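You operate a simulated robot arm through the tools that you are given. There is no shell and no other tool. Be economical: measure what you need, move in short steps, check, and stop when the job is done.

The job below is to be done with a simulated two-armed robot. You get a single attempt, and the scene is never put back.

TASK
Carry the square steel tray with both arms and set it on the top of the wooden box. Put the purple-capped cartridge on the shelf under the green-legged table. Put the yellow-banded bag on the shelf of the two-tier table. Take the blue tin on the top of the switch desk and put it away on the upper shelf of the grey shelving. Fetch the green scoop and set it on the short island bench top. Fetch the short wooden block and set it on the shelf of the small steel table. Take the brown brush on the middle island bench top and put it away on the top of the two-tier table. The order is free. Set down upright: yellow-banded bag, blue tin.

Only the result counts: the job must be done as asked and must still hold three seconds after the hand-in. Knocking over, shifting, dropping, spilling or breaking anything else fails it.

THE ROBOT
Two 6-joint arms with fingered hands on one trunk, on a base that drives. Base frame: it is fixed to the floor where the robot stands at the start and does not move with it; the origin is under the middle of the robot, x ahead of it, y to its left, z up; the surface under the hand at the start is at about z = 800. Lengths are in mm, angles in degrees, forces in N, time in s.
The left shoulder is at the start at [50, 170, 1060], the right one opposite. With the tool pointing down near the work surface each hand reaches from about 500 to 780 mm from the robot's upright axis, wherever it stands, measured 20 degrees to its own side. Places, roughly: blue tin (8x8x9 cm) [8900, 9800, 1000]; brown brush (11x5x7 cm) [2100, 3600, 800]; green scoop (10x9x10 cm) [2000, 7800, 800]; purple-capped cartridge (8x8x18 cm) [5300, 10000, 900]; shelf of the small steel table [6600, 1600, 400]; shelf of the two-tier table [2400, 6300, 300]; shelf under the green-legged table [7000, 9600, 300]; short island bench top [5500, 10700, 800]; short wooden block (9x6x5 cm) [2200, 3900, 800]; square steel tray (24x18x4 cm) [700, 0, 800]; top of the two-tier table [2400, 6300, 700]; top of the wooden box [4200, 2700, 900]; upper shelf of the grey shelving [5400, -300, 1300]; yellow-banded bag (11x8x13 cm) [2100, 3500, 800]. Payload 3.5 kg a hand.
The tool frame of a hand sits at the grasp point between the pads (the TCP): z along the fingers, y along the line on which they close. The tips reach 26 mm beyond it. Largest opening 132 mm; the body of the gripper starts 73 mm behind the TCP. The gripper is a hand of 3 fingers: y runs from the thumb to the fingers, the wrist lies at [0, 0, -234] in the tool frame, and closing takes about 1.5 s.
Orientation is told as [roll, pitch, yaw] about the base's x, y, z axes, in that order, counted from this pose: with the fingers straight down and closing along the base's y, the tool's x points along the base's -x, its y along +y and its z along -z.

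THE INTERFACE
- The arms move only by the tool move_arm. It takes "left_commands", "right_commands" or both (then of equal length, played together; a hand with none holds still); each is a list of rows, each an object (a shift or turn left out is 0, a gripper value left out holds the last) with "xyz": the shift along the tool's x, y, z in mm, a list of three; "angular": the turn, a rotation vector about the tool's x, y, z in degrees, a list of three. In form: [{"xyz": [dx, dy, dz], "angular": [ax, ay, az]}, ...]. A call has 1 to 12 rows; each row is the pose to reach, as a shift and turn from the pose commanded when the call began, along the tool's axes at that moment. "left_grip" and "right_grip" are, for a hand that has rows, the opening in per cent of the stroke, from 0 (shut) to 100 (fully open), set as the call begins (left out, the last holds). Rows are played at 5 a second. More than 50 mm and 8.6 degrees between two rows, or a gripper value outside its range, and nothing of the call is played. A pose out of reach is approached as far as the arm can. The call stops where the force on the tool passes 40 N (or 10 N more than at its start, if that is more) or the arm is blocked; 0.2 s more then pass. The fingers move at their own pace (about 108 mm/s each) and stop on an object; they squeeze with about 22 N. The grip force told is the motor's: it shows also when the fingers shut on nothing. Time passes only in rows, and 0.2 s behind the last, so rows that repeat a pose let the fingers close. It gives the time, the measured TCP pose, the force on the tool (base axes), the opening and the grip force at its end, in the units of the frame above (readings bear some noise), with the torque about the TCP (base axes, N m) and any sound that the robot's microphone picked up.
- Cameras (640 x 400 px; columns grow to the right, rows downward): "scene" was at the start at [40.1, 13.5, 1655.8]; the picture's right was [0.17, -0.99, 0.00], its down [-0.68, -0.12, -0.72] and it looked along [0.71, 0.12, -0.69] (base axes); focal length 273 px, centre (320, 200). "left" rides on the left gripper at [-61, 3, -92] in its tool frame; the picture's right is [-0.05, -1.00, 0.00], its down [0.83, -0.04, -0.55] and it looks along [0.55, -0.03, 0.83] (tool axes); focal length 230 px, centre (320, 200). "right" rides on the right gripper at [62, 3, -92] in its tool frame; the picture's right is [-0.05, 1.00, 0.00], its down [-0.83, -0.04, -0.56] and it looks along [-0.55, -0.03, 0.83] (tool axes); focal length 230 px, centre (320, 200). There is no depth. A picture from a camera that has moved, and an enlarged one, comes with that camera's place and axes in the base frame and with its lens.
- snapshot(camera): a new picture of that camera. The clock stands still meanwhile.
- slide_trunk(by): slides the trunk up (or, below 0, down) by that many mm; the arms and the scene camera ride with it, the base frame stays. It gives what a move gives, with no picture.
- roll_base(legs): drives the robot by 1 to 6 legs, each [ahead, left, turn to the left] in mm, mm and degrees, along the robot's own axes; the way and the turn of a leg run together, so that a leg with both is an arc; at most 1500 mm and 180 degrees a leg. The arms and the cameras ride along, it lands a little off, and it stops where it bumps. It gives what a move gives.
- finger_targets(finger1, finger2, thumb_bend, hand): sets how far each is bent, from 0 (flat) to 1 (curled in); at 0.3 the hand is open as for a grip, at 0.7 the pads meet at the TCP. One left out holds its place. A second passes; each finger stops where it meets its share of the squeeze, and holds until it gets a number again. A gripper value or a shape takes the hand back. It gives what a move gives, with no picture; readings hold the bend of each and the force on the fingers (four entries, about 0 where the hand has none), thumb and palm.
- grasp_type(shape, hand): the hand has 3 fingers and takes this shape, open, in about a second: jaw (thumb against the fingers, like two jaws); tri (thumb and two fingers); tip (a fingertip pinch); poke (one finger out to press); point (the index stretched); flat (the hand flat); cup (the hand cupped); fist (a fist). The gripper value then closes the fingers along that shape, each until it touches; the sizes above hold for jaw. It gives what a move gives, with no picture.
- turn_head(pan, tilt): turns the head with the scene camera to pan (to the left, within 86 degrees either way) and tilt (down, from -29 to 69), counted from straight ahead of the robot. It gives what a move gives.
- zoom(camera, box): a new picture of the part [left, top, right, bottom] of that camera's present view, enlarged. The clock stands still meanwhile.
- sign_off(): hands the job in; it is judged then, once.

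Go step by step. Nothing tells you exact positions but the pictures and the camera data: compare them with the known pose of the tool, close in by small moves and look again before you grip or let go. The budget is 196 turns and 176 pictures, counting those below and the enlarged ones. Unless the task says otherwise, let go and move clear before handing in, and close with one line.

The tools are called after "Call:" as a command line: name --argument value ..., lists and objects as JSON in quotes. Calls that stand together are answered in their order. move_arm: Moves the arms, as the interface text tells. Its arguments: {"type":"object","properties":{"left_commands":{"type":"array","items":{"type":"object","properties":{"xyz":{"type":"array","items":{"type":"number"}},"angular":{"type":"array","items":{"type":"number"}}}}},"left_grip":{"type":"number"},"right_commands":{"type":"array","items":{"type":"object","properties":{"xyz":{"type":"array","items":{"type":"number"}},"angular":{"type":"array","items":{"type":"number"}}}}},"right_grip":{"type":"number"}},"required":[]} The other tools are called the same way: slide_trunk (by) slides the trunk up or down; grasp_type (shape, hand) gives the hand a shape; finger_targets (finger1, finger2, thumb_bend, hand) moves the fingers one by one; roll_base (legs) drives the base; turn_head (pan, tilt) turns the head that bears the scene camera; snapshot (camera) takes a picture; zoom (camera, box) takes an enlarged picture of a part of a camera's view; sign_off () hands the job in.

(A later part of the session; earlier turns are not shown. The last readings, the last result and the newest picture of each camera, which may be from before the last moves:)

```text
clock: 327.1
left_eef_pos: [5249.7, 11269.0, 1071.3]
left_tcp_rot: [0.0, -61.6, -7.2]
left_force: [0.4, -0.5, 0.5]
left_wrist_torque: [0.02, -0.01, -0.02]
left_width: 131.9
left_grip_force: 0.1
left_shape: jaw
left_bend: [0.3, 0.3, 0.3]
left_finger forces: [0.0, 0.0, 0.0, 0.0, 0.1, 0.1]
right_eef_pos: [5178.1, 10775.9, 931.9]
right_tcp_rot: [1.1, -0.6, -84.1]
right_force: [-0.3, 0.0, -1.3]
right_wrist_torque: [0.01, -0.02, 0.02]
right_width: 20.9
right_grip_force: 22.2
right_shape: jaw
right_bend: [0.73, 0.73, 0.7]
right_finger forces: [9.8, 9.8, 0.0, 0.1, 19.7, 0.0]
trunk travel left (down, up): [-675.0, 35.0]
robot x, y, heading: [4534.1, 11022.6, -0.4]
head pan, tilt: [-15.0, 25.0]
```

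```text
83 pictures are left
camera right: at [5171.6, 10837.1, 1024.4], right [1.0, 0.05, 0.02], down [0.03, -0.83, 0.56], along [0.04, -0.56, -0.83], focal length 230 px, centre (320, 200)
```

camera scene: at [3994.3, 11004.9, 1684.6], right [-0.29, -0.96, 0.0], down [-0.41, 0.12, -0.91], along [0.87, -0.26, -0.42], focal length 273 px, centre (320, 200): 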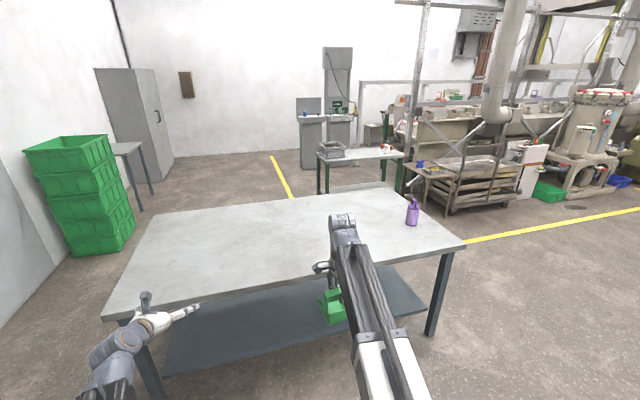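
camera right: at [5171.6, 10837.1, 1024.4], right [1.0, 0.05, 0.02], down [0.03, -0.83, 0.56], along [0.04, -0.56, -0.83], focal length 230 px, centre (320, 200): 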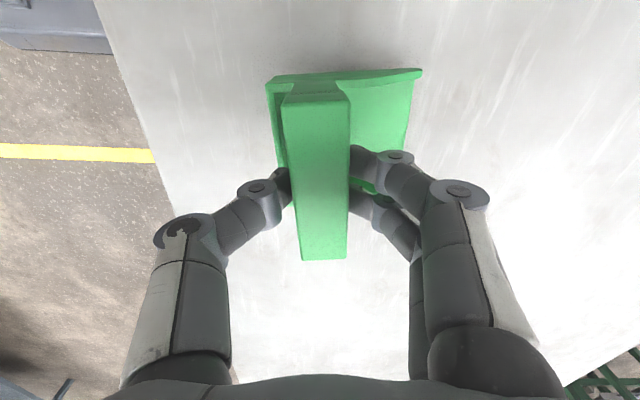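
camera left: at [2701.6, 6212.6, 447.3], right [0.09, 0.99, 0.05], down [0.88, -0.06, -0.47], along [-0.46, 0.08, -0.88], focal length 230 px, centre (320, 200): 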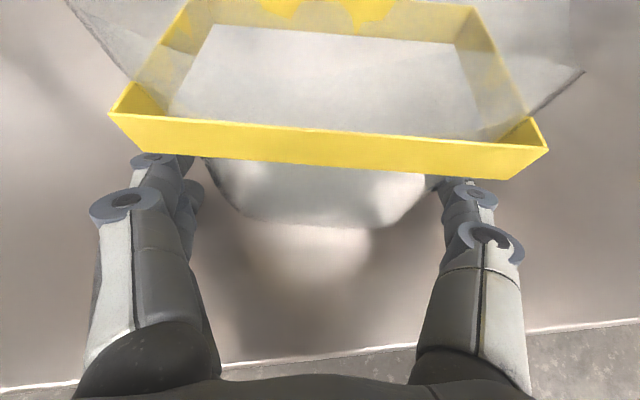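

Over the clear bench. Lowering to contact.

Call:
move_arm --right_commands '[{"xyz": [0, 0, 15]}, {"xyz": [0, 0, 24]}, {"xyz": [0, 0, 28]}, {"xyz": [0, 0, 31]}, {"xyz": [0, 0, 34]}, {"xyz": [0, 0, 37]}, {"xyz": [0, 0, 40]}, {"xyz": [0, 0, 43]}, {"xyz": [0, 0, 46]}, {"xyz": [0, 0, 49]}, {"xyz": [0, 0, 52]}]'

Call:
snapshot --camera "right"

```text
clock: 329.5
left_eef_pos: [5248.3, 11267.9, 1070.6]
left_tcp_rot: [0.0, -61.5, -7.2]
left_force: [-0.1, 0.4, -1.0]
left_wrist_torque: [-0.04, 0.0, -0.02]
left_width: 131.7
left_grip_force: 0.1
left_shape: jaw
left_bend: [0.3, 0.3, 0.3]
left_finger forces: [0.1, 0.0, 0.1, 0.1, 0.0, 0.0]
right_eef_pos: [5179.3, 10775.5, 879.7]
right_tcp_rot: [1.1, -0.6, -84.2]
right_force: [0.6, 0.7, -1.3]
right_wrist_torque: [0.01, -0.01, 0.0]
right_width: 11.8
right_grip_force: 21.9
right_shape: jaw
right_bend: [0.75, 0.75, 0.75]
right_finger forces: [0.6, 0.3, 0.0, 0.0, 0.1, 0.1]
trunk travel left (down, up): [-675.0, 35.0]
robot x, y, heading: [4533.0, 11022.2, -0.2]
head pan, tilt: [-15.0, 25.0]
```

```text
82 pictures are left
camera right: at [5174.5, 10836.4, 969.8], right [1.0, 0.05, 0.02], down [0.03, -0.83, 0.56], along [0.04, -0.56, -0.83], focal length 230 px, centre (320, 200)
```

right: 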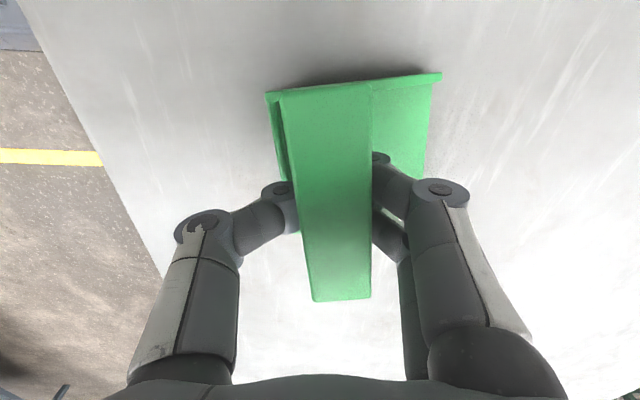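

The scoop rests on the bench and the fingers have slid off its bar. Opening and rising.

Call:
move_arm --right_commands '[{"xyz": [0, 0, 0]}, {"xyz": [0, 0, 0]}, {"xyz": [0, 0, 0]}, {"xyz": [0, 0, 0]}, {"xyz": [0, 0, -5]}, {"xyz": [0, 0, -40]}, {"xyz": [0, 0, -80]}, {"xyz": [0, 0, -120]}, {"xyz": [0, 0, -160]}, {"xyz": [0, 0, -200]}, {"xyz": [0, 0, -230]}]' --right_grip 70

Call:
turn_head --pan -35 --tilt 40

Call:
snapshot --camera "scene"

```text
clock: 331.9
left_eef_pos: [5248.9, 11269.0, 1071.9]
left_tcp_rot: [0.0, -61.6, -7.2]
left_force: [-0.1, -0.1, 0.0]
left_wrist_torque: [0.02, 0.01, 0.0]
left_width: 132.4
left_grip_force: 0.1
left_shape: jaw
left_bend: [0.3, 0.3, 0.3]
left_finger forces: [0.0, 0.1, 0.0, 0.1, 0.0, 0.0]
right_eef_pos: [5174.0, 10776.5, 1110.0]
right_tcp_rot: [1.1, -0.6, -84.2]
right_force: [0.2, 0.4, -1.0]
right_wrist_torque: [0.03, -0.03, 0.02]
right_width: 92.3
right_grip_force: 0.1
right_shape: jaw
right_bend: [0.68, 0.68, 0.64]
right_finger forces: [0.1, 0.1, 0.0, 0.1, 0.0, 0.1]
trunk travel left (down, up): [-675.0, 35.0]
robot x, y, heading: [4533.5, 11020.6, 0.2]
head pan, tilt: [-15.0, 25.0]
```

```text
clock: 332.7
left_eef_pos: [5249.4, 11268.3, 1070.9]
left_tcp_rot: [0.0, -61.5, -7.2]
left_force: [0.7, 1.7, -0.6]
left_wrist_torque: [-0.01, 0.01, 0.01]
left_width: 131.9
left_grip_force: 0.0
left_shape: jaw
left_bend: [0.3, 0.3, 0.3]
left_finger forces: [0.0, 0.0, 0.0, 0.0, 0.1, 0.1]
right_eef_pos: [5173.2, 10776.3, 1110.0]
right_tcp_rot: [1.2, -0.6, -84.1]
right_force: [-0.3, -0.5, 1.0]
right_wrist_torque: [0.01, 0.0, -0.02]
right_width: 91.9
right_grip_force: 0.1
right_shape: jaw
right_bend: [0.68, 0.68, 0.64]
right_finger forces: [0.0, 0.0, 0.0, 0.0, 0.1, 0.1]
trunk travel left (down, up): [-675.0, 35.0]
robot x, y, heading: [4536.4, 11022.4, -0.2]
head pan, tilt: [-35.0, 40.0]
```

```text
81 pictures are left
camera scene: at [4563.8, 10972.0, 1661.4], right [-0.58, -0.82, 0.0], down [-0.53, 0.37, -0.77], along [0.63, -0.44, -0.64], focal length 273 px, centre (320, 200)
```

scene: 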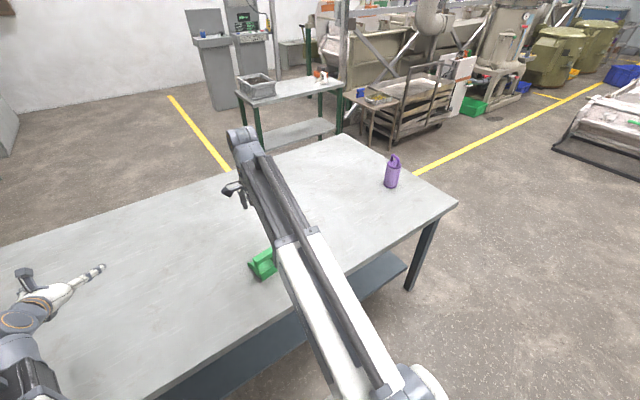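

The scoop stands on the bench. Now the purple-capped cartridge near (5281, 10009): I back off, side-step right and straighten the left hand.

Call:
roll_base --legs '[[-250, 0, 0], [0, -1260, 0]]'

Call:
move_arm --left_commands '[{"xyz": [15, 0, 8], "angular": [-2, 0, -1]}, {"xyz": [40, 0, 21], "angular": [-4, 0, -2.1]}, {"xyz": [62, 0, 33], "angular": [-6.2, 0, -3.3]}, {"xyz": [62, 0, 33], "angular": [-6.2, 0, -3.3]}]'

Call:
turn_head --pan 10 --tilt 40

Call:
snapshot --camera "left"

Call:
snapshot --camera "scene"

```text
clock: 340.6
left_eef_pos: [4992.6, 9997.2, 1071.0]
left_tcp_rot: [0.1, -61.6, -6.8]
left_force: [-0.6, 0.2, 0.1]
left_wrist_torque: [0.01, 0.03, 0.02]
left_width: 132.0
left_grip_force: 0.1
left_shape: jaw
left_bend: [0.3, 0.3, 0.3]
left_finger forces: [0.1, 0.0, 0.0, 0.1, 0.0, 0.1]
right_eef_pos: [4919.9, 9505.2, 1109.0]
right_tcp_rot: [1.1, -0.5, -84.0]
right_force: [0.2, -0.6, 0.0]
right_wrist_torque: [0.0, 0.0, 0.01]
right_width: 92.1
right_grip_force: 0.2
right_shape: jaw
right_bend: [0.68, 0.68, 0.64]
right_finger forces: [0.1, 0.0, 0.1, 0.0, 0.0, 0.0]
trunk travel left (down, up): [-675.0, 35.0]
robot x, y, heading: [4276.4, 9748.4, 0.1]
head pan, tilt: [-35.0, 40.0]
```

```text
clock: 341.6
left_eef_pos: [4992.7, 9996.4, 999.7]
left_tcp_rot: [0.0, -61.6, 0.2]
left_force: [0.0, 0.3, -0.5]
left_wrist_torque: [0.0, -0.01, 0.0]
left_width: 131.7
left_grip_force: 0.0
left_shape: jaw
left_bend: [0.3, 0.3, 0.3]
left_finger forces: [0.0, 0.0, 0.0, 0.0, 0.0, 0.1]
right_eef_pos: [4919.6, 9504.1, 1110.5]
right_tcp_rot: [1.1, -0.5, -84.0]
right_force: [0.1, 0.5, 0.1]
right_wrist_torque: [0.01, -0.01, -0.04]
right_width: 92.1
right_grip_force: 0.0
right_shape: jaw
right_bend: [0.68, 0.68, 0.64]
right_finger forces: [0.0, 0.0, 0.1, 0.0, 0.0, 0.1]
trunk travel left (down, up): [-675.0, 35.0]
robot x, y, heading: [4282.4, 9745.6, 0.1]
head pan, tilt: [-35.0, 40.0]
```

```text
clock: 342.7
left_eef_pos: [4993.0, 9997.0, 1000.1]
left_tcp_rot: [0.2, -61.6, 0.1]
left_force: [0.3, -0.1, -0.6]
left_wrist_torque: [0.02, 0.0, 0.02]
left_width: 131.9
left_grip_force: 0.0
left_shape: jaw
left_bend: [0.3, 0.3, 0.3]
left_finger forces: [0.0, 0.0, 0.0, 0.1, 0.0, 0.0]
right_eef_pos: [4920.7, 9505.8, 1110.7]
right_tcp_rot: [1.1, -0.6, -83.9]
right_force: [-0.1, -0.6, 0.8]
right_wrist_torque: [-0.01, 0.0, -0.03]
right_width: 92.3
right_grip_force: 0.1
right_shape: jaw
right_bend: [0.68, 0.68, 0.64]
right_finger forces: [0.0, 0.0, 0.0, 0.0, 0.0, 0.0]
trunk travel left (down, up): [-675.0, 35.0]
robot x, y, heading: [4278.8, 9746.2, -0.0]
head pan, tilt: [10.0, 40.0]
```

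```text
80 pictures are left
camera left: at [4940.4, 10000.2, 1100.8], right [0.03, -1.0, 0.04], down [-0.88, -0.05, -0.47], along [0.47, -0.03, -0.88], focal length 230 px, centre (320, 200)
```

left: 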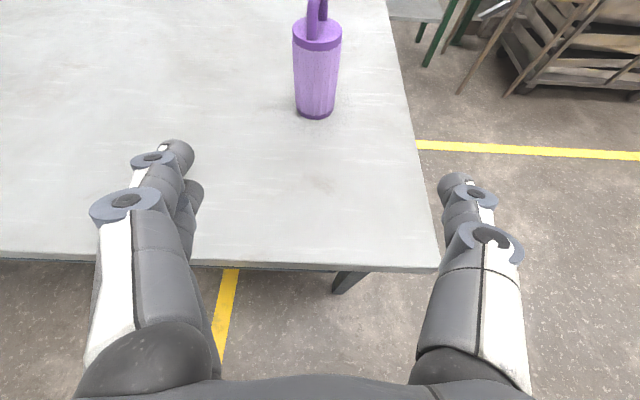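

```text
79 pictures are left
camera scene: at [4322.5, 9761.0, 1661.3], right [0.18, -0.98, 0.0], down [-0.63, -0.11, -0.77], along [0.75, 0.13, -0.64], focal length 273 px, centre (320, 200)
```

scene: 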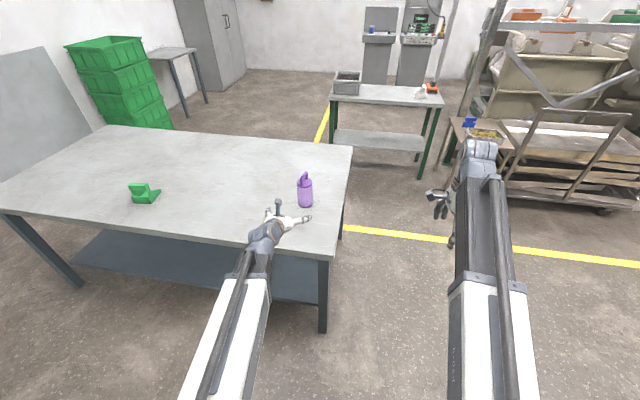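

The cartridge stands centred near (5308, 10006). I'll lower the hand to z of about 870 outside, then roll in with the fingers either side.

Call:
move_arm --left_commands '[{"xyz": [30, 3, 16]}, {"xyz": [60, 6, 32]}, {"xyz": [90, 9, 48]}, {"xyz": [114, 9, 61.5]}, {"xyz": [114, 9, 61.5]}]'

Call:
roll_base --legs '[[215, 0, 0]]'

Call:
snapshot --camera "left"

```text
clock: 343.9
left_eef_pos: [4991.2, 10008.2, 868.9]
left_tcp_rot: [0.1, -61.6, 0.1]
left_force: [0.5, 0.5, 0.7]
left_wrist_torque: [-0.02, 0.01, 0.03]
left_width: 132.0
left_grip_force: 0.1
left_shape: jaw
left_bend: [0.3, 0.3, 0.3]
left_finger forces: [0.1, 0.0, 0.0, 0.0, 0.0, 0.1]
right_eef_pos: [4919.8, 9505.2, 1109.4]
right_tcp_rot: [1.1, -0.6, -83.9]
right_force: [0.0, 0.1, 0.2]
right_wrist_torque: [0.01, 0.01, 0.01]
right_width: 91.9
right_grip_force: 0.0
right_shape: jaw
right_bend: [0.68, 0.68, 0.64]
right_finger forces: [0.0, 0.0, 0.1, 0.1, 0.1, 0.0]
trunk travel left (down, up): [-675.0, 35.0]
robot x, y, heading: [4281.0, 9748.1, 0.4]
head pan, tilt: [10.0, 40.0]
```

```text
clock: 345.6
left_eef_pos: [5204.5, 10006.7, 869.3]
left_tcp_rot: [0.0, -61.5, 0.1]
left_force: [-0.2, -0.5, -0.5]
left_wrist_torque: [0.01, 0.0, 0.03]
left_width: 132.0
left_grip_force: 0.0
left_shape: jaw
left_bend: [0.3, 0.3, 0.3]
left_finger forces: [0.0, 0.1, 0.0, 0.0, 0.1, 0.1]
right_eef_pos: [5132.1, 9505.0, 1109.6]
right_tcp_rot: [1.1, -0.6, -83.8]
right_force: [0.2, -0.6, -0.3]
right_wrist_torque: [-0.02, 0.0, -0.05]
right_width: 92.2
right_grip_force: 0.2
right_shape: jaw
right_bend: [0.68, 0.68, 0.64]
right_finger forces: [0.0, 0.0, 0.1, 0.1, 0.0, 0.1]
trunk travel left (down, up): [-675.0, 35.0]
robot x, y, heading: [4490.6, 9746.6, 0.2]
head pan, tilt: [10.0, 40.0]
```

```text
78 pictures are left
camera left: at [5152.4, 10009.9, 969.3], right [0.03, -1.0, 0.04], down [-0.88, -0.04, -0.47], along [0.47, -0.03, -0.88], focal length 230 px, centre (320, 200)
```

left: 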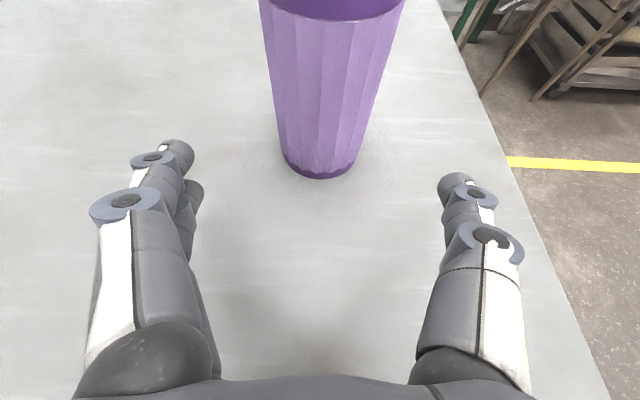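

Centred between the fingers; the body centre is at x of about 5299. Rolling 85 mm more, then closing.

Call:
roll_base --legs '[[85, 0, 0]]'

Call:
snapshot --camera "left"

```text
clock: 346.6
left_eef_pos: [5287.8, 10006.3, 868.6]
left_tcp_rot: [0.1, -61.5, 0.0]
left_force: [0.0, -0.5, 0.0]
left_wrist_torque: [0.0, 0.01, 0.01]
left_width: 131.9
left_grip_force: 0.0
left_shape: jaw
left_bend: [0.3, 0.3, 0.3]
left_finger forces: [0.0, 0.1, 0.0, 0.0, 0.0, 0.0]
right_eef_pos: [5214.4, 9504.3, 1109.4]
right_tcp_rot: [1.1, -0.6, -84.0]
right_force: [0.8, 0.3, 0.2]
right_wrist_torque: [0.0, 0.04, 0.0]
right_width: 92.2
right_grip_force: 0.1
right_shape: jaw
right_bend: [0.68, 0.68, 0.64]
right_finger forces: [0.0, 0.0, 0.0, 0.0, 0.0, 0.0]
trunk travel left (down, up): [-675.0, 35.0]
robot x, y, heading: [4574.8, 9746.0, -0.2]
head pan, tilt: [10.0, 40.0]
```

```text
77 pictures are left
camera left: at [5237.1, 10009.2, 969.0], right [0.03, -1.0, 0.04], down [-0.88, -0.04, -0.47], along [0.47, -0.03, -0.88], focal length 230 px, centre (320, 200)
```

left: 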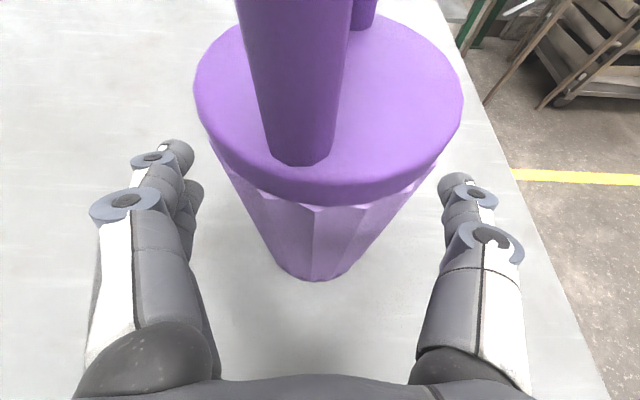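

Good clearance. Closing.

Call:
move_arm --left_commands '[{"xyz": [0, 0, 0]}, {"xyz": [0, 0, 0]}, {"xyz": [0, 0, 0]}, {"xyz": [0, 0, 0]}, {"xyz": [0, 0, 0]}, {"xyz": [0, 0, 0]}, {"xyz": [0, 0, 0]}, {"xyz": [0, 0, 0]}]' --left_grip 0

Call:
move_arm --left_commands '[{"xyz": [-9, 0, -5]}, {"xyz": [-26, 0, -14]}, {"xyz": [-53, 0, -29]}, {"xyz": [-79, 0, -43]}, {"xyz": [-106, 0, -57]}, {"xyz": [-106, 0, -57]}]'

Call:
snapshot --camera "left"

Call:
turn_head --pan 0 --tilt 25

Call:
snapshot --camera "scene"

```text
clock: 348.4
left_eef_pos: [5288.9, 10006.5, 870.5]
left_tcp_rot: [0.1, -61.6, 0.0]
left_force: [-0.7, -0.1, -0.7]
left_wrist_torque: [0.03, 0.05, 0.01]
left_width: 61.1
left_grip_force: 21.5
left_shape: jaw
left_bend: [0.73, 0.73, 0.7]
left_finger forces: [9.6, 10.2, 0.1, 0.1, 19.1, 0.0]
right_eef_pos: [5214.9, 9505.2, 1108.8]
right_tcp_rot: [1.1, -0.6, -83.9]
right_force: [0.2, -0.8, -0.2]
right_wrist_torque: [0.01, -0.01, 0.02]
right_width: 92.0
right_grip_force: 0.1
right_shape: jaw
right_bend: [0.68, 0.68, 0.64]
right_finger forces: [0.1, 0.0, 0.0, 0.0, 0.1, 0.1]
trunk travel left (down, up): [-675.0, 35.0]
robot x, y, heading: [4575.2, 9750.1, 0.0]
head pan, tilt: [10.0, 40.0]
```

```text
clock: 349.8
left_eef_pos: [5288.8, 10006.6, 990.7]
left_tcp_rot: [0.1, -61.6, 0.0]
left_force: [0.1, 0.1, -1.7]
left_wrist_torque: [0.02, 0.0, -0.01]
left_width: 60.6
left_grip_force: 21.4
left_shape: jaw
left_bend: [0.73, 0.73, 0.7]
left_finger forces: [9.5, 10.2, 0.0, 0.0, 19.2, 0.0]
right_eef_pos: [5215.1, 9503.8, 1110.0]
right_tcp_rot: [1.1, -0.6, -83.9]
right_force: [-0.2, -0.1, 0.3]
right_wrist_torque: [-0.01, 0.02, 0.01]
right_width: 92.0
right_grip_force: 0.1
right_shape: jaw
right_bend: [0.68, 0.68, 0.64]
right_finger forces: [0.0, 0.0, 0.0, 0.0, 0.0, 0.0]
trunk travel left (down, up): [-675.0, 35.0]
robot x, y, heading: [4576.1, 9748.8, -0.2]
head pan, tilt: [10.0, 40.0]
```

```text
76 pictures are left
camera left: at [5237.2, 10009.7, 1090.7], right [0.03, -1.0, 0.05], down [-0.88, -0.04, -0.47], along [0.47, -0.03, -0.88], focal length 230 px, centre (320, 200)
```

left: 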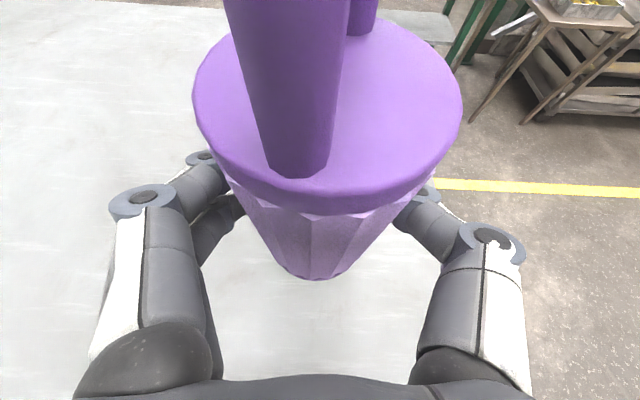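

```text
clock: 350.6
left_eef_pos: [5288.7, 10005.7, 989.6]
left_tcp_rot: [0.2, -61.6, 0.1]
left_force: [-0.1, 0.8, -2.1]
left_wrist_torque: [0.0, 0.04, -0.04]
left_width: 60.8
left_grip_force: 22.0
left_shape: jaw
left_bend: [0.73, 0.73, 0.7]
left_finger forces: [9.5, 10.3, 0.1, 0.0, 19.2, 0.0]
right_eef_pos: [5213.4, 9503.3, 1110.1]
right_tcp_rot: [1.1, -0.6, -84.1]
right_force: [0.1, -0.1, 1.1]
right_wrist_torque: [0.0, -0.01, 0.0]
right_width: 92.0
right_grip_force: 0.0
right_shape: jaw
right_bend: [0.68, 0.68, 0.64]
right_finger forces: [0.0, 0.0, 0.0, 0.0, 0.0, 0.1]
trunk travel left (down, up): [-675.0, 35.0]
robot x, y, heading: [4569.8, 9744.5, -0.2]
head pan, tilt: [0.0, 25.0]
```

```text
75 pictures are left
camera scene: at [4626.3, 9746.8, 1684.5], right [0.0, -1.0, 0.0], down [-0.42, 0.0, -0.91], along [0.91, 0.0, -0.42], focal length 273 px, centre (320, 200)
```

scene: 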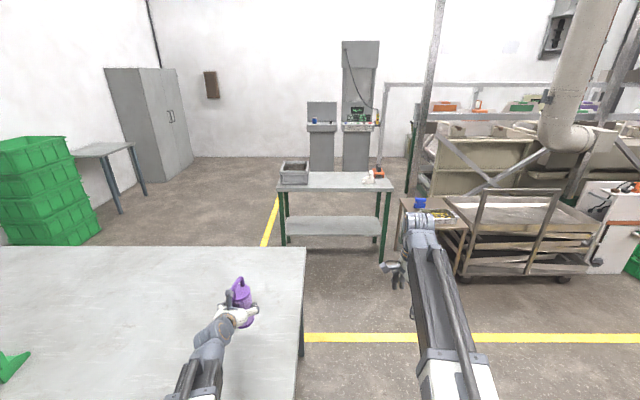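

The cartridge is held. The green-legged table stands ahead (front edge x of about 6780, y 9135–10100). I'll side-step right past the bench corner and drive up to it.

Call:
roll_base --legs '[[0, -300, 0], [1250, 0, 0]]'

Call:
turn_head --pan 0 --tilt 40

Call:
snapshot --camera "scene"

```text
clock: 358.5
left_eef_pos: [6525.7, 9701.8, 989.5]
left_tcp_rot: [0.1, -61.5, -0.5]
left_force: [0.6, -0.2, -2.3]
left_wrist_torque: [0.0, 0.02, -0.01]
left_width: 60.8
left_grip_force: 22.3
left_shape: jaw
left_bend: [0.73, 0.73, 0.7]
left_finger forces: [9.4, 10.3, 0.0, 0.1, 19.2, 0.1]
right_eef_pos: [6447.1, 9199.5, 1108.8]
right_tcp_rot: [1.1, -0.6, -84.5]
right_force: [0.3, 0.4, 0.2]
right_wrist_torque: [0.01, 0.01, 0.01]
right_width: 92.0
right_grip_force: 0.1
right_shape: jaw
right_bend: [0.68, 0.68, 0.64]
right_finger forces: [0.0, 0.1, 0.0, 0.0, 0.1, 0.0]
trunk travel left (down, up): [-675.0, 35.0]
robot x, y, heading: [5811.0, 9445.0, -0.3]
head pan, tilt: [0.0, 25.0]
```

```text
clock: 359.2
left_eef_pos: [6526.2, 9700.7, 988.9]
left_tcp_rot: [0.1, -61.7, -0.4]
left_force: [-0.9, 0.3, -1.1]
left_wrist_torque: [-0.01, 0.0, 0.0]
left_width: 60.7
left_grip_force: 22.3
left_shape: jaw
left_bend: [0.73, 0.73, 0.7]
left_finger forces: [9.2, 10.3, 0.0, 0.0, 19.2, 0.0]
right_eef_pos: [6446.7, 9199.0, 1110.5]
right_tcp_rot: [1.1, -0.7, -84.5]
right_force: [0.0, -0.1, 0.4]
right_wrist_torque: [-0.01, -0.02, -0.01]
right_width: 92.2
right_grip_force: 0.0
right_shape: jaw
right_bend: [0.68, 0.68, 0.64]
right_finger forces: [0.0, 0.1, 0.0, 0.0, 0.0, 0.0]
trunk travel left (down, up): [-675.0, 35.0]
robot x, y, heading: [5809.8, 9449.0, -0.6]
head pan, tilt: [0.0, 40.0]
```

```text
74 pictures are left
camera scene: at [5853.7, 9446.5, 1661.4], right [-0.01, -1.0, 0.0], down [-0.64, 0.01, -0.77], along [0.77, -0.01, -0.64], focal length 273 px, centre (320, 200)
```

scene: 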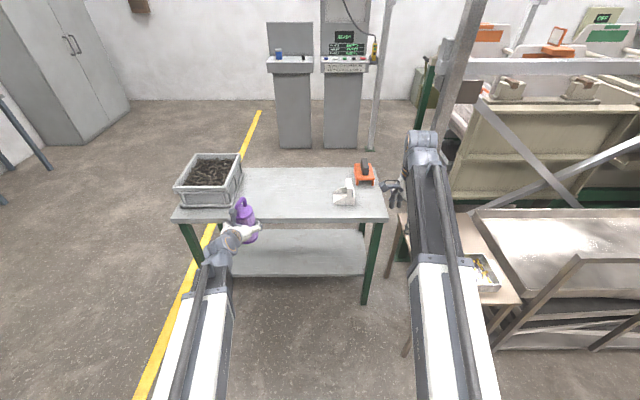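

The shelf is empty, front edge x of about 6800, z of about 304. I'll tuck the right arm aside, lower the trunk, then move left and look again.

Call:
move_arm --right_commands '[{"xyz": [-18, -37, 0]}, {"xyz": [-35, -74, 0]}, {"xyz": [-53, -111, 0]}, {"xyz": [-71, -148, 0]}, {"xyz": [-88, -186, 0]}, {"xyz": [-106, -223, 0]}, {"xyz": [-124, -260, 0]}, {"xyz": [-141, -297, 0]}, {"xyz": [-159, -330, 0]}]'

Call:
slide_trunk --by -400

Call:
slide_trunk --by -150

Call:
roll_base --legs '[[140, 0, 0.5], [0, 200, 0]]'

Call:
snapshot --camera "scene"

Call:
snapshot --camera "left"

```text
clock: 361.2
left_eef_pos: [6525.8, 9701.4, 990.5]
left_tcp_rot: [0.0, -61.6, -0.6]
left_force: [0.2, -0.5, -1.8]
left_wrist_torque: [0.05, 0.01, 0.01]
left_width: 60.7
left_grip_force: 22.1
left_shape: jaw
left_bend: [0.73, 0.73, 0.7]
left_finger forces: [9.4, 10.3, 0.1, 0.0, 19.2, 0.0]
right_eef_pos: [6143.2, 8998.7, 1112.4]
right_tcp_rot: [1.1, -0.5, -84.5]
right_force: [-1.0, -0.5, 0.1]
right_wrist_torque: [-0.02, 0.02, 0.02]
right_width: 91.9
right_grip_force: 0.1
right_shape: jaw
right_bend: [0.68, 0.68, 0.64]
right_finger forces: [0.0, 0.0, 0.0, 0.1, 0.1, 0.1]
right hand out of reach, approached as far as the arm can: row 8, 9
trunk travel left (down, up): [-675.0, 35.0]
robot x, y, heading: [5809.0, 9448.5, -0.5]
head pan, tilt: [0.0, 40.0]
```

```text
clock: 365.1
left_eef_pos: [6525.5, 9700.9, 590.7]
left_tcp_rot: [0.2, -61.6, -0.5]
left_force: [0.4, 0.9, -2.8]
left_wrist_torque: [0.0, 0.0, -0.02]
left_width: 60.7
left_grip_force: 22.1
left_shape: jaw
left_bend: [0.73, 0.73, 0.7]
left_finger forces: [9.4, 10.3, 0.0, 0.0, 19.1, 0.1]
right_eef_pos: [6143.7, 8998.1, 712.0]
right_tcp_rot: [1.0, -0.5, -84.5]
right_force: [0.2, 0.6, 0.2]
right_wrist_torque: [0.03, -0.01, 0.02]
right_width: 92.2
right_grip_force: 0.0
right_shape: jaw
right_bend: [0.68, 0.68, 0.64]
right_finger forces: [0.1, 0.0, 0.0, 0.1, 0.1, 0.0]
trunk travel left (down, up): [-275.0, 435.0]
robot x, y, heading: [5809.1, 9449.4, -0.2]
head pan, tilt: [0.0, 40.0]
```

```text
clock: 366.8
left_eef_pos: [6525.5, 9700.8, 440.0]
left_tcp_rot: [0.0, -61.6, -0.5]
left_force: [0.0, -0.3, -2.3]
left_wrist_torque: [-0.01, 0.01, 0.05]
left_width: 60.8
left_grip_force: 22.3
left_shape: jaw
left_bend: [0.73, 0.73, 0.7]
left_finger forces: [9.3, 10.3, 0.1, 0.1, 19.2, 0.1]
right_eef_pos: [6143.6, 8999.1, 562.9]
right_tcp_rot: [1.0, -0.6, -84.4]
right_force: [0.2, 0.1, 0.5]
right_wrist_torque: [-0.02, 0.01, -0.01]
right_width: 92.0
right_grip_force: 0.1
right_shape: jaw
right_bend: [0.68, 0.68, 0.64]
right_finger forces: [0.1, 0.0, 0.1, 0.0, 0.0, 0.0]
trunk travel left (down, up): [-125.0, 585.0]
robot x, y, heading: [5807.1, 9448.0, -0.6]
head pan, tilt: [0.0, 40.0]
```

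```text
clock: 369.1
left_eef_pos: [6664.1, 9822.7, 443.2]
left_tcp_rot: [0.2, -61.5, 0.8]
left_force: [-0.4, -0.3, -2.1]
left_wrist_torque: [0.05, 0.04, -0.03]
left_width: 60.4
left_grip_force: 21.5
left_shape: jaw
left_bend: [0.73, 0.73, 0.7]
left_finger forces: [9.9, 10.9, 0.0, 0.0, 20.3, 0.0]
right_eef_pos: [6299.4, 9111.7, 564.8]
right_tcp_rot: [1.0, -0.5, -83.0]
right_force: [0.6, 0.7, -0.7]
right_wrist_torque: [0.01, 0.02, -0.02]
right_width: 92.2
right_grip_force: 0.1
right_shape: jaw
right_bend: [0.68, 0.68, 0.64]
right_finger forces: [0.0, 0.0, 0.1, 0.0, 0.0, 0.0]
trunk travel left (down, up): [-125.0, 585.0]
robot x, y, heading: [5953.2, 9549.6, 1.2]
head pan, tilt: [0.0, 40.0]
stopped in leg 2: the robot was blocked; the commanded pose is now the measured one
```

```text
73 pictures are left
camera scene: at [5998.9, 9552.1, 1113.5], right [0.02, -1.0, 0.0], down [-0.64, -0.01, -0.77], along [0.77, 0.02, -0.64], focal length 273 px, centre (320, 200)
```

scene: 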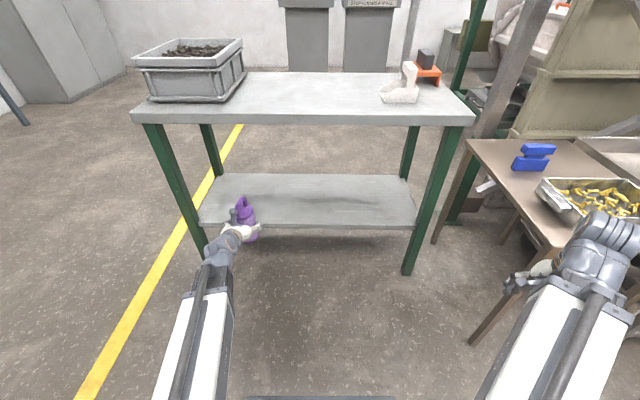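

```text
72 pictures are left
camera left: at [6611.9, 9826.1, 542.5], right [0.04, -1.0, 0.04], down [-0.88, -0.06, -0.47], along [0.47, -0.02, -0.88], focal length 230 px, centre (320, 200)
```

left: 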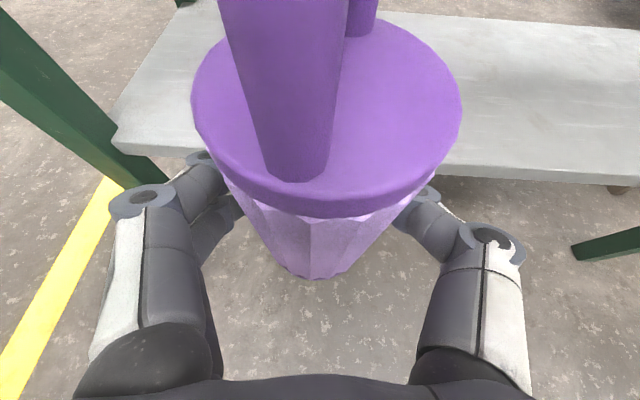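

The base touched the bench end while side-stepping, so I stop there; y of about 9822 is fine for the shelf. A stand on the right is close to the right hand, so I raise that hand first.

Call:
move_arm --right_commands '[{"xyz": [0, 0, -40]}, {"xyz": [0, 0, -80]}, {"xyz": [0, 0, -120]}, {"xyz": [0, 0, -160]}, {"xyz": [0, 0, -200]}, {"xyz": [0, 0, -240]}, {"xyz": [0, 0, -280]}, {"xyz": [0, 0, -310]}]'

Call:
turn_head --pan -30 --tilt 40

Call:
snapshot --camera "scene"

```text
clock: 370.9
left_eef_pos: [6663.1, 9824.8, 440.4]
left_tcp_rot: [0.5, -61.6, 0.5]
left_force: [-0.3, -0.5, -2.3]
left_wrist_torque: [-0.01, 0.0, 0.04]
left_width: 60.3
left_grip_force: 22.3
left_shape: jaw
left_bend: [0.73, 0.73, 0.7]
left_finger forces: [10.0, 10.9, 0.1, 0.0, 20.3, 0.0]
right_eef_pos: [6339.5, 9073.3, 627.3]
right_tcp_rot: [1.3, -0.5, -83.1]
right_force: [-0.1, 0.4, 0.6]
right_wrist_torque: [0.01, 0.01, 0.01]
right_width: 92.3
right_grip_force: 0.1
right_shape: jaw
right_bend: [0.68, 0.68, 0.64]
right_finger forces: [0.0, 0.0, 0.1, 0.0, 0.1, 0.0]
right hand out of reach, approached as far as the arm can: row 2, 3, 4, 5, 6, 7, 8
trunk travel left (down, up): [-125.0, 585.0]
robot x, y, heading: [5956.1, 9555.3, 0.9]
head pan, tilt: [0.0, 40.0]
```

```text
clock: 371.9
left_eef_pos: [6663.9, 9824.9, 441.8]
left_tcp_rot: [0.5, -61.5, 0.5]
left_force: [-0.1, 0.2, -2.2]
left_wrist_torque: [0.02, 0.02, -0.04]
left_width: 60.1
left_grip_force: 21.8
left_shape: jaw
left_bend: [0.73, 0.73, 0.7]
left_finger forces: [9.9, 11.0, 0.0, 0.0, 20.4, 0.1]
right_eef_pos: [6338.6, 9073.7, 626.7]
right_tcp_rot: [1.2, -0.4, -83.0]
right_force: [0.0, 0.7, -0.3]
right_wrist_torque: [0.02, -0.01, 0.01]
right_width: 92.0
right_grip_force: 0.2
right_shape: jaw
right_bend: [0.68, 0.68, 0.64]
right_finger forces: [0.0, 0.0, 0.0, 0.1, 0.0, 0.0]
trunk travel left (down, up): [-125.0, 585.0]
robot x, y, heading: [5951.8, 9552.8, 1.1]
head pan, tilt: [-30.0, 40.0]
```

```text
71 pictures are left
camera scene: at [5988.6, 9507.2, 1111.2], right [-0.48, -0.88, 0.0], down [-0.56, 0.31, -0.76], along [0.67, -0.37, -0.64], focal length 273 px, centre (320, 200)
```

scene: 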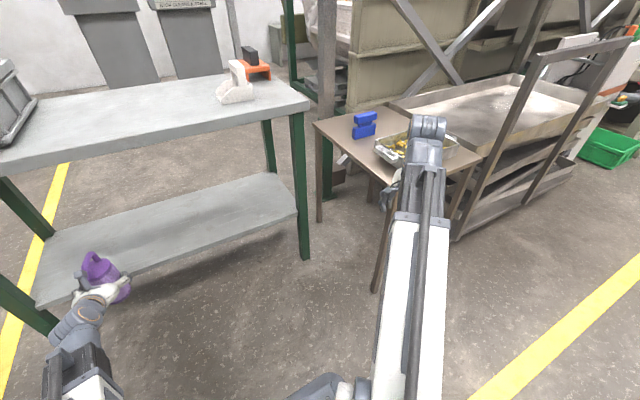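

The stand's edge is near y of about 8970, z of about 600. I'll nudge the right hand back toward the robot for more clearance.

Call:
move_arm --right_commands '[{"xyz": [20, 0, 20]}, {"xyz": [40, 0, 40]}, {"xyz": [60, 0, 60]}, {"xyz": [60, 0, 60]}]'

```text
clock: 372.9
left_eef_pos: [6664.7, 9823.8, 440.9]
left_tcp_rot: [0.5, -61.4, 0.5]
left_force: [-0.1, -0.2, -2.2]
left_wrist_torque: [0.0, 0.01, -0.04]
left_width: 60.3
left_grip_force: 21.9
left_shape: jaw
left_bend: [0.73, 0.73, 0.7]
left_finger forces: [9.7, 11.1, 0.0, 0.1, 20.2, 0.0]
right_eef_pos: [6336.0, 9133.0, 564.3]
right_tcp_rot: [0.9, -0.4, -83.0]
right_force: [-0.1, -0.8, -0.5]
right_wrist_torque: [-0.02, -0.01, 0.02]
right_width: 92.2
right_grip_force: 0.1
right_shape: jaw
right_bend: [0.68, 0.68, 0.64]
right_finger forces: [0.0, 0.0, 0.0, 0.1, 0.0, 0.1]
trunk travel left (down, up): [-125.0, 585.0]
robot x, y, heading: [5954.4, 9554.6, 0.9]
head pan, tilt: [-30.0, 40.0]
```

Clear on both sides. Rolling ahead 215 to bring the cartridge over the shelf.

Call:
roll_base --legs '[[215, -8, 0]]'

Call:
snapshot --camera "left"

Call:
turn_head --pan 10 --tilt 40

Call:
snapshot --camera "scene"

```text
clock: 374.5
left_eef_pos: [6876.9, 9822.3, 439.3]
left_tcp_rot: [0.1, -61.6, 1.1]
left_force: [0.1, -0.4, -2.0]
left_wrist_torque: [0.01, 0.0, -0.03]
left_width: 60.6
left_grip_force: 22.4
left_shape: jaw
left_bend: [0.73, 0.73, 0.7]
left_finger forces: [9.7, 11.0, 0.1, 0.0, 20.2, 0.0]
right_eef_pos: [6548.3, 9129.9, 565.7]
right_tcp_rot: [1.0, -0.5, -82.9]
right_force: [-0.4, 0.8, -0.6]
right_wrist_torque: [-0.01, -0.03, 0.02]
right_width: 92.1
right_grip_force: 0.0
right_shape: jaw
right_bend: [0.68, 0.68, 0.64]
right_finger forces: [0.0, 0.1, 0.1, 0.0, 0.0, 0.0]
trunk travel left (down, up): [-125.0, 585.0]
robot x, y, heading: [6166.7, 9547.9, 1.2]
head pan, tilt: [-30.0, 40.0]
```

```text
70 pictures are left
camera left: at [6824.3, 9823.7, 540.0], right [0.04, -1.0, 0.05], down [-0.88, -0.06, -0.47], along [0.47, -0.02, -0.88], focal length 230 px, centre (320, 200)
```

left: 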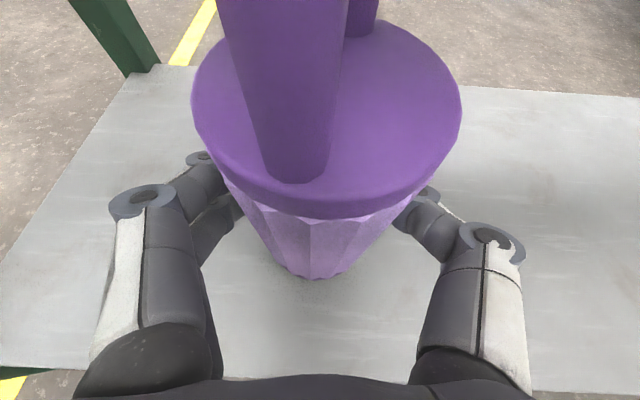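

```text
clock: 375.6
left_eef_pos: [6875.2, 9821.9, 439.1]
left_tcp_rot: [0.1, -61.7, 1.0]
left_force: [0.3, 0.5, -1.4]
left_wrist_torque: [0.01, 0.0, 0.03]
left_width: 60.6
left_grip_force: 22.3
left_shape: jaw
left_bend: [0.73, 0.73, 0.7]
left_finger forces: [9.7, 10.9, 0.0, 0.1, 20.1, 0.1]
right_eef_pos: [6548.5, 9129.9, 567.3]
right_tcp_rot: [1.0, -0.5, -83.0]
right_force: [0.2, 0.9, 0.2]
right_wrist_torque: [-0.01, 0.0, -0.03]
right_width: 92.0
right_grip_force: 0.0
right_shape: jaw
right_bend: [0.68, 0.68, 0.64]
right_finger forces: [0.1, 0.0, 0.0, 0.1, 0.1, 0.1]
trunk travel left (down, up): [-125.0, 585.0]
robot x, y, heading: [6170.9, 9547.2, 1.0]
head pan, tilt: [10.0, 40.0]
```

```text
69 pictures are left
camera scene: at [6209.9, 9564.6, 1111.3], right [0.19, -0.98, 0.0], down [-0.63, -0.12, -0.77], along [0.75, 0.15, -0.64], focal length 273 px, centre (320, 200)
```

scene: 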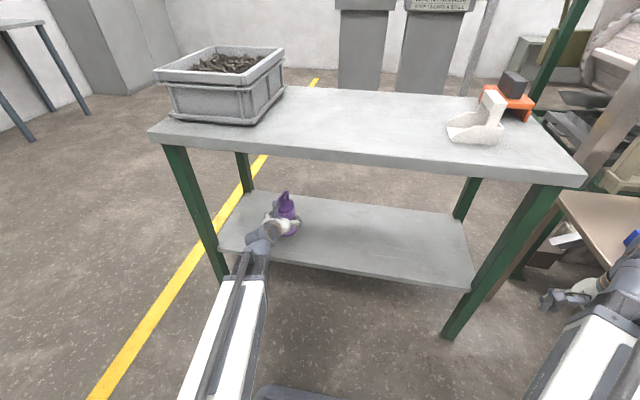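

Over the shelf. Lowering slowly.

Call:
move_arm --left_commands '[{"xyz": [22, 0, 12]}, {"xyz": [39.6, 0, 21.4]}, {"xyz": [44.9, 0, 24.2]}, {"xyz": [48.4, 0, 26]}, {"xyz": [51, 0, 27.6]}, {"xyz": [53.7, 0, 29]}, {"xyz": [56.3, 0, 30.4]}, {"xyz": [59, 0, 31.8]}, {"xyz": [61.6, 0, 33.3]}, {"xyz": [64.2, 0, 34.7]}, {"xyz": [66.9, 0, 36]}]'

Call:
snapshot --camera "left"

```text
clock: 378.0
left_eef_pos: [6877.0, 9822.9, 366.4]
left_tcp_rot: [0.2, -61.9, 0.9]
left_force: [5.6, -1.5, 27.9]
left_wrist_torque: [-0.01, -0.35, 0.01]
left_width: 58.0
left_grip_force: 22.0
left_shape: jaw
left_bend: [0.74, 0.74, 0.72]
left_finger forces: [9.0, 10.5, 0.0, 0.1, 20.5, 0.1]
right_eef_pos: [6545.8, 9130.2, 566.5]
right_tcp_rot: [1.1, -0.4, -83.0]
right_force: [-0.3, 0.1, 0.1]
right_wrist_torque: [0.02, -0.02, 0.0]
right_width: 92.0
right_grip_force: 0.1
right_shape: jaw
right_bend: [0.68, 0.68, 0.64]
right_finger forces: [0.1, 0.0, 0.0, 0.0, 0.1, 0.0]
trunk travel left (down, up): [-125.0, 585.0]
robot x, y, heading: [6167.2, 9546.9, 0.8]
head pan, tilt: [10.0, 40.0]
```

```text
68 pictures are left
camera left: at [6824.1, 9823.9, 467.1], right [0.04, -1.0, 0.04], down [-0.88, -0.06, -0.47], along [0.47, -0.02, -0.88], focal length 230 px, centre (320, 200)
```

left: 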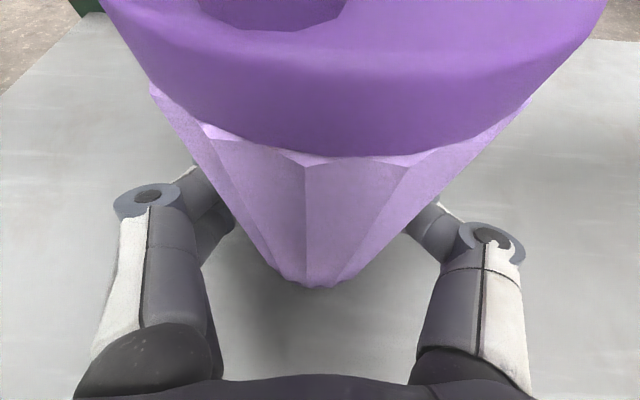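

The cartridge stands on the shelf. Opening and backing out straight.

Call:
move_arm --left_commands '[{"xyz": [0, 0, 0]}, {"xyz": [0, 0, 0]}, {"xyz": [0, 0, 0]}, {"xyz": [0, 0, 0]}, {"xyz": [0, 0, 0]}, {"xyz": [0, 0, 0]}]' --left_grip 100

Call:
roll_base --legs '[[-130, 0, 0], [-150, -70, -1], [-60, -60, 0]]'

Call:
snapshot --camera "scene"

```text
clock: 379.4
left_eef_pos: [6876.2, 9821.1, 364.1]
left_tcp_rot: [0.1, -61.6, 1.0]
left_force: [-0.1, -0.1, 0.3]
left_wrist_torque: [0.0, -0.03, 0.01]
left_width: 132.0
left_grip_force: 0.1
left_shape: jaw
left_bend: [0.3, 0.3, 0.3]
left_finger forces: [0.0, 0.0, 0.1, 0.1, 0.0, 0.1]
right_eef_pos: [6548.2, 9131.2, 566.4]
right_tcp_rot: [1.1, -0.5, -83.0]
right_force: [-0.5, 0.5, 0.1]
right_wrist_torque: [0.04, -0.01, 0.01]
right_width: 91.9
right_grip_force: 0.1
right_shape: jaw
right_bend: [0.68, 0.68, 0.64]
right_finger forces: [0.1, 0.0, 0.0, 0.1, 0.1, 0.0]
trunk travel left (down, up): [-125.0, 585.0]
robot x, y, heading: [6165.9, 9549.9, 1.0]
head pan, tilt: [10.0, 40.0]
```

```text
clock: 382.4
left_eef_pos: [6539.4, 9674.7, 363.9]
left_tcp_rot: [0.2, -61.5, 0.0]
left_force: [-0.1, -0.1, 0.2]
left_wrist_torque: [0.04, 0.01, 0.0]
left_width: 131.9
left_grip_force: 0.0
left_shape: jaw
left_bend: [0.3, 0.3, 0.3]
left_finger forces: [0.0, 0.0, 0.1, 0.0, 0.0, 0.1]
right_eef_pos: [6201.0, 8990.7, 565.8]
right_tcp_rot: [0.9, -0.5, -84.0]
right_force: [-0.2, -0.5, -0.1]
right_wrist_torque: [-0.01, 0.01, -0.04]
right_width: 92.4
right_grip_force: 0.1
right_shape: jaw
right_bend: [0.68, 0.68, 0.64]
right_finger forces: [0.1, 0.0, 0.0, 0.0, 0.0, 0.0]
trunk travel left (down, up): [-125.0, 585.0]
robot x, y, heading: [5825.8, 9417.0, 0.1]
head pan, tilt: [10.0, 40.0]
```

```text
67 pictures are left
camera scene: at [5869.1, 9430.3, 1111.3], right [0.18, -0.98, 0.0], down [-0.63, -0.11, -0.77], along [0.75, 0.13, -0.64], focal length 273 px, centre (320, 200)
```

scene: 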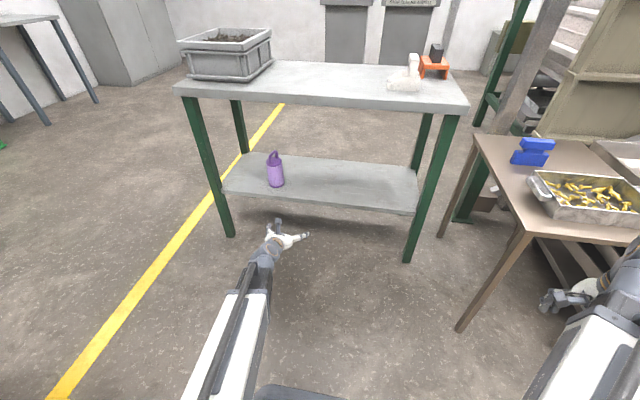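

The cartridge stands on the shelf. Now for the blue tin: I raise the trunk and left arm, then go round the table's +y end toward the switch desks.

Call:
slide_trunk --by 400

Call:
slide_trunk --by 150

Call:
move_arm --left_commands '[{"xyz": [-13, 0, -7]}, {"xyz": [-26, 0, -14]}, {"xyz": [-44, 0, -24]}, {"xyz": [-62, 0, -33]}, {"xyz": [-80, 0, -43]}, {"xyz": [-97, 0, -52]}, {"xyz": [-115, 0, -62]}, {"xyz": [-132, 0, -71]}]'

Call:
roll_base --legs '[[0, 0, 90], [0, -480, 0], [1300, 0, 0], [0, 0, -90], [1400, 0, 0]]'

Call:
turn_head --pan -20 --tilt 25

Call:
snapshot --camera "scene"

```text
clock: 386.2
left_eef_pos: [6541.4, 9674.8, 764.6]
left_tcp_rot: [0.1, -61.5, -0.1]
left_force: [0.4, -0.2, 0.3]
left_wrist_torque: [0.04, -0.01, -0.03]
left_width: 131.9
left_grip_force: 0.1
left_shape: jaw
left_bend: [0.3, 0.3, 0.3]
left_finger forces: [0.1, 0.1, 0.1, 0.0, 0.0, 0.0]
right_eef_pos: [6200.1, 8990.5, 965.8]
right_tcp_rot: [1.0, -0.5, -84.0]
right_force: [0.2, -0.2, -0.7]
right_wrist_torque: [-0.01, -0.02, -0.05]
right_width: 92.2
right_grip_force: 0.1
right_shape: jaw
right_bend: [0.68, 0.68, 0.64]
right_finger forces: [0.0, 0.0, 0.0, 0.0, 0.0, 0.0]
trunk travel left (down, up): [-525.0, 185.0]
robot x, y, heading: [5829.8, 9419.3, 0.1]
head pan, tilt: [10.0, 40.0]
```

```text
clock: 388.0
left_eef_pos: [6540.1, 9676.6, 914.7]
left_tcp_rot: [0.1, -61.5, -0.1]
left_force: [0.2, -0.8, 0.1]
left_wrist_torque: [-0.01, -0.03, -0.01]
left_width: 132.0
left_grip_force: 0.1
left_shape: jaw
left_bend: [0.3, 0.3, 0.3]
left_finger forces: [0.1, 0.0, 0.0, 0.0, 0.0, 0.0]
right_eef_pos: [6201.3, 8990.0, 1116.7]
right_tcp_rot: [1.0, -0.4, -84.1]
right_force: [-0.3, -0.6, -0.4]
right_wrist_torque: [0.01, 0.0, 0.01]
right_width: 92.2
right_grip_force: 0.0
right_shape: jaw
right_bend: [0.68, 0.68, 0.64]
right_finger forces: [0.0, 0.1, 0.0, 0.0, 0.0, 0.1]
trunk travel left (down, up): [-675.0, 35.0]
robot x, y, heading: [5826.8, 9416.9, 0.1]
head pan, tilt: [10.0, 40.0]
```

```text
clock: 389.8
left_eef_pos: [6540.6, 9677.2, 1065.8]
left_tcp_rot: [0.0, -61.4, 0.0]
left_force: [-0.3, 0.1, 0.0]
left_wrist_torque: [0.0, 0.0, -0.02]
left_width: 131.9
left_grip_force: 0.0
left_shape: jaw
left_bend: [0.3, 0.3, 0.3]
left_finger forces: [0.0, 0.1, 0.0, 0.0, 0.0, 0.0]
right_eef_pos: [6198.8, 8990.3, 1115.7]
right_tcp_rot: [1.0, -0.6, -84.0]
right_force: [-1.2, 0.6, -0.6]
right_wrist_torque: [-0.03, 0.02, -0.02]
right_width: 92.2
right_grip_force: 0.0
right_shape: jaw
right_bend: [0.68, 0.68, 0.64]
right_finger forces: [0.1, 0.0, 0.0, 0.0, 0.0, 0.1]
trunk travel left (down, up): [-675.0, 35.0]
robot x, y, heading: [5827.0, 9415.9, -0.2]
head pan, tilt: [10.0, 40.0]
```

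```text
clock: 413.1
left_eef_pos: [8398.0, 11012.4, 1064.5]
left_tcp_rot: [0.2, -61.4, 0.0]
left_force: [0.9, 0.1, 0.8]
left_wrist_torque: [0.01, 0.02, 0.0]
left_width: 132.1
left_grip_force: 0.0
left_shape: jaw
left_bend: [0.3, 0.3, 0.3]
left_finger forces: [0.0, 0.0, 0.0, 0.0, 0.0, 0.0]
right_eef_pos: [8058.4, 10326.0, 1115.9]
right_tcp_rot: [1.0, -0.5, -83.9]
right_force: [0.7, 0.1, -0.6]
right_wrist_torque: [-0.03, 0.01, -0.02]
right_width: 92.1
right_grip_force: 0.0
right_shape: jaw
right_bend: [0.68, 0.68, 0.64]
right_finger forces: [0.1, 0.0, 0.1, 0.0, 0.0, 0.0]
trunk travel left (down, up): [-675.0, 35.0]
robot x, y, heading: [7683.8, 10747.3, 0.2]
head pan, tilt: [10.0, 40.0]
```

```text
clock: 414.0
left_eef_pos: [8398.0, 11012.4, 1064.4]
left_tcp_rot: [0.1, -61.4, 0.1]
left_force: [-0.6, -0.2, -0.7]
left_wrist_torque: [-0.05, 0.01, -0.02]
left_width: 131.9
left_grip_force: 0.0
left_shape: jaw
left_bend: [0.3, 0.3, 0.3]
left_finger forces: [0.0, 0.0, 0.1, 0.0, 0.0, 0.0]
right_eef_pos: [8058.7, 10325.8, 1116.2]
right_tcp_rot: [1.1, -0.5, -83.9]
right_force: [0.4, -0.5, 0.8]
right_wrist_torque: [0.01, 0.02, -0.01]
right_width: 92.2
right_grip_force: 0.0
right_shape: jaw
right_bend: [0.68, 0.68, 0.64]
right_finger forces: [0.0, 0.0, 0.0, 0.0, 0.0, 0.1]
trunk travel left (down, up): [-675.0, 35.0]
robot x, y, heading: [7684.0, 10752.1, -0.0]
head pan, tilt: [-20.0, 25.0]
```

```text
66 pictures are left
camera scene: at [7729.9, 10719.4, 1684.6], right [-0.34, -0.94, 0.0], down [-0.4, 0.14, -0.91], along [0.85, -0.31, -0.42], focal length 273 px, centre (320, 200)
```

scene: 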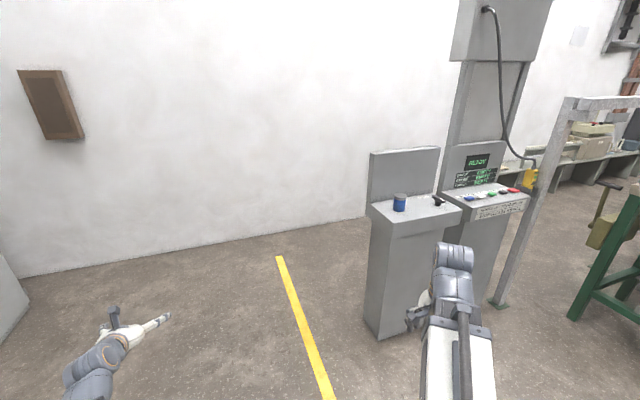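

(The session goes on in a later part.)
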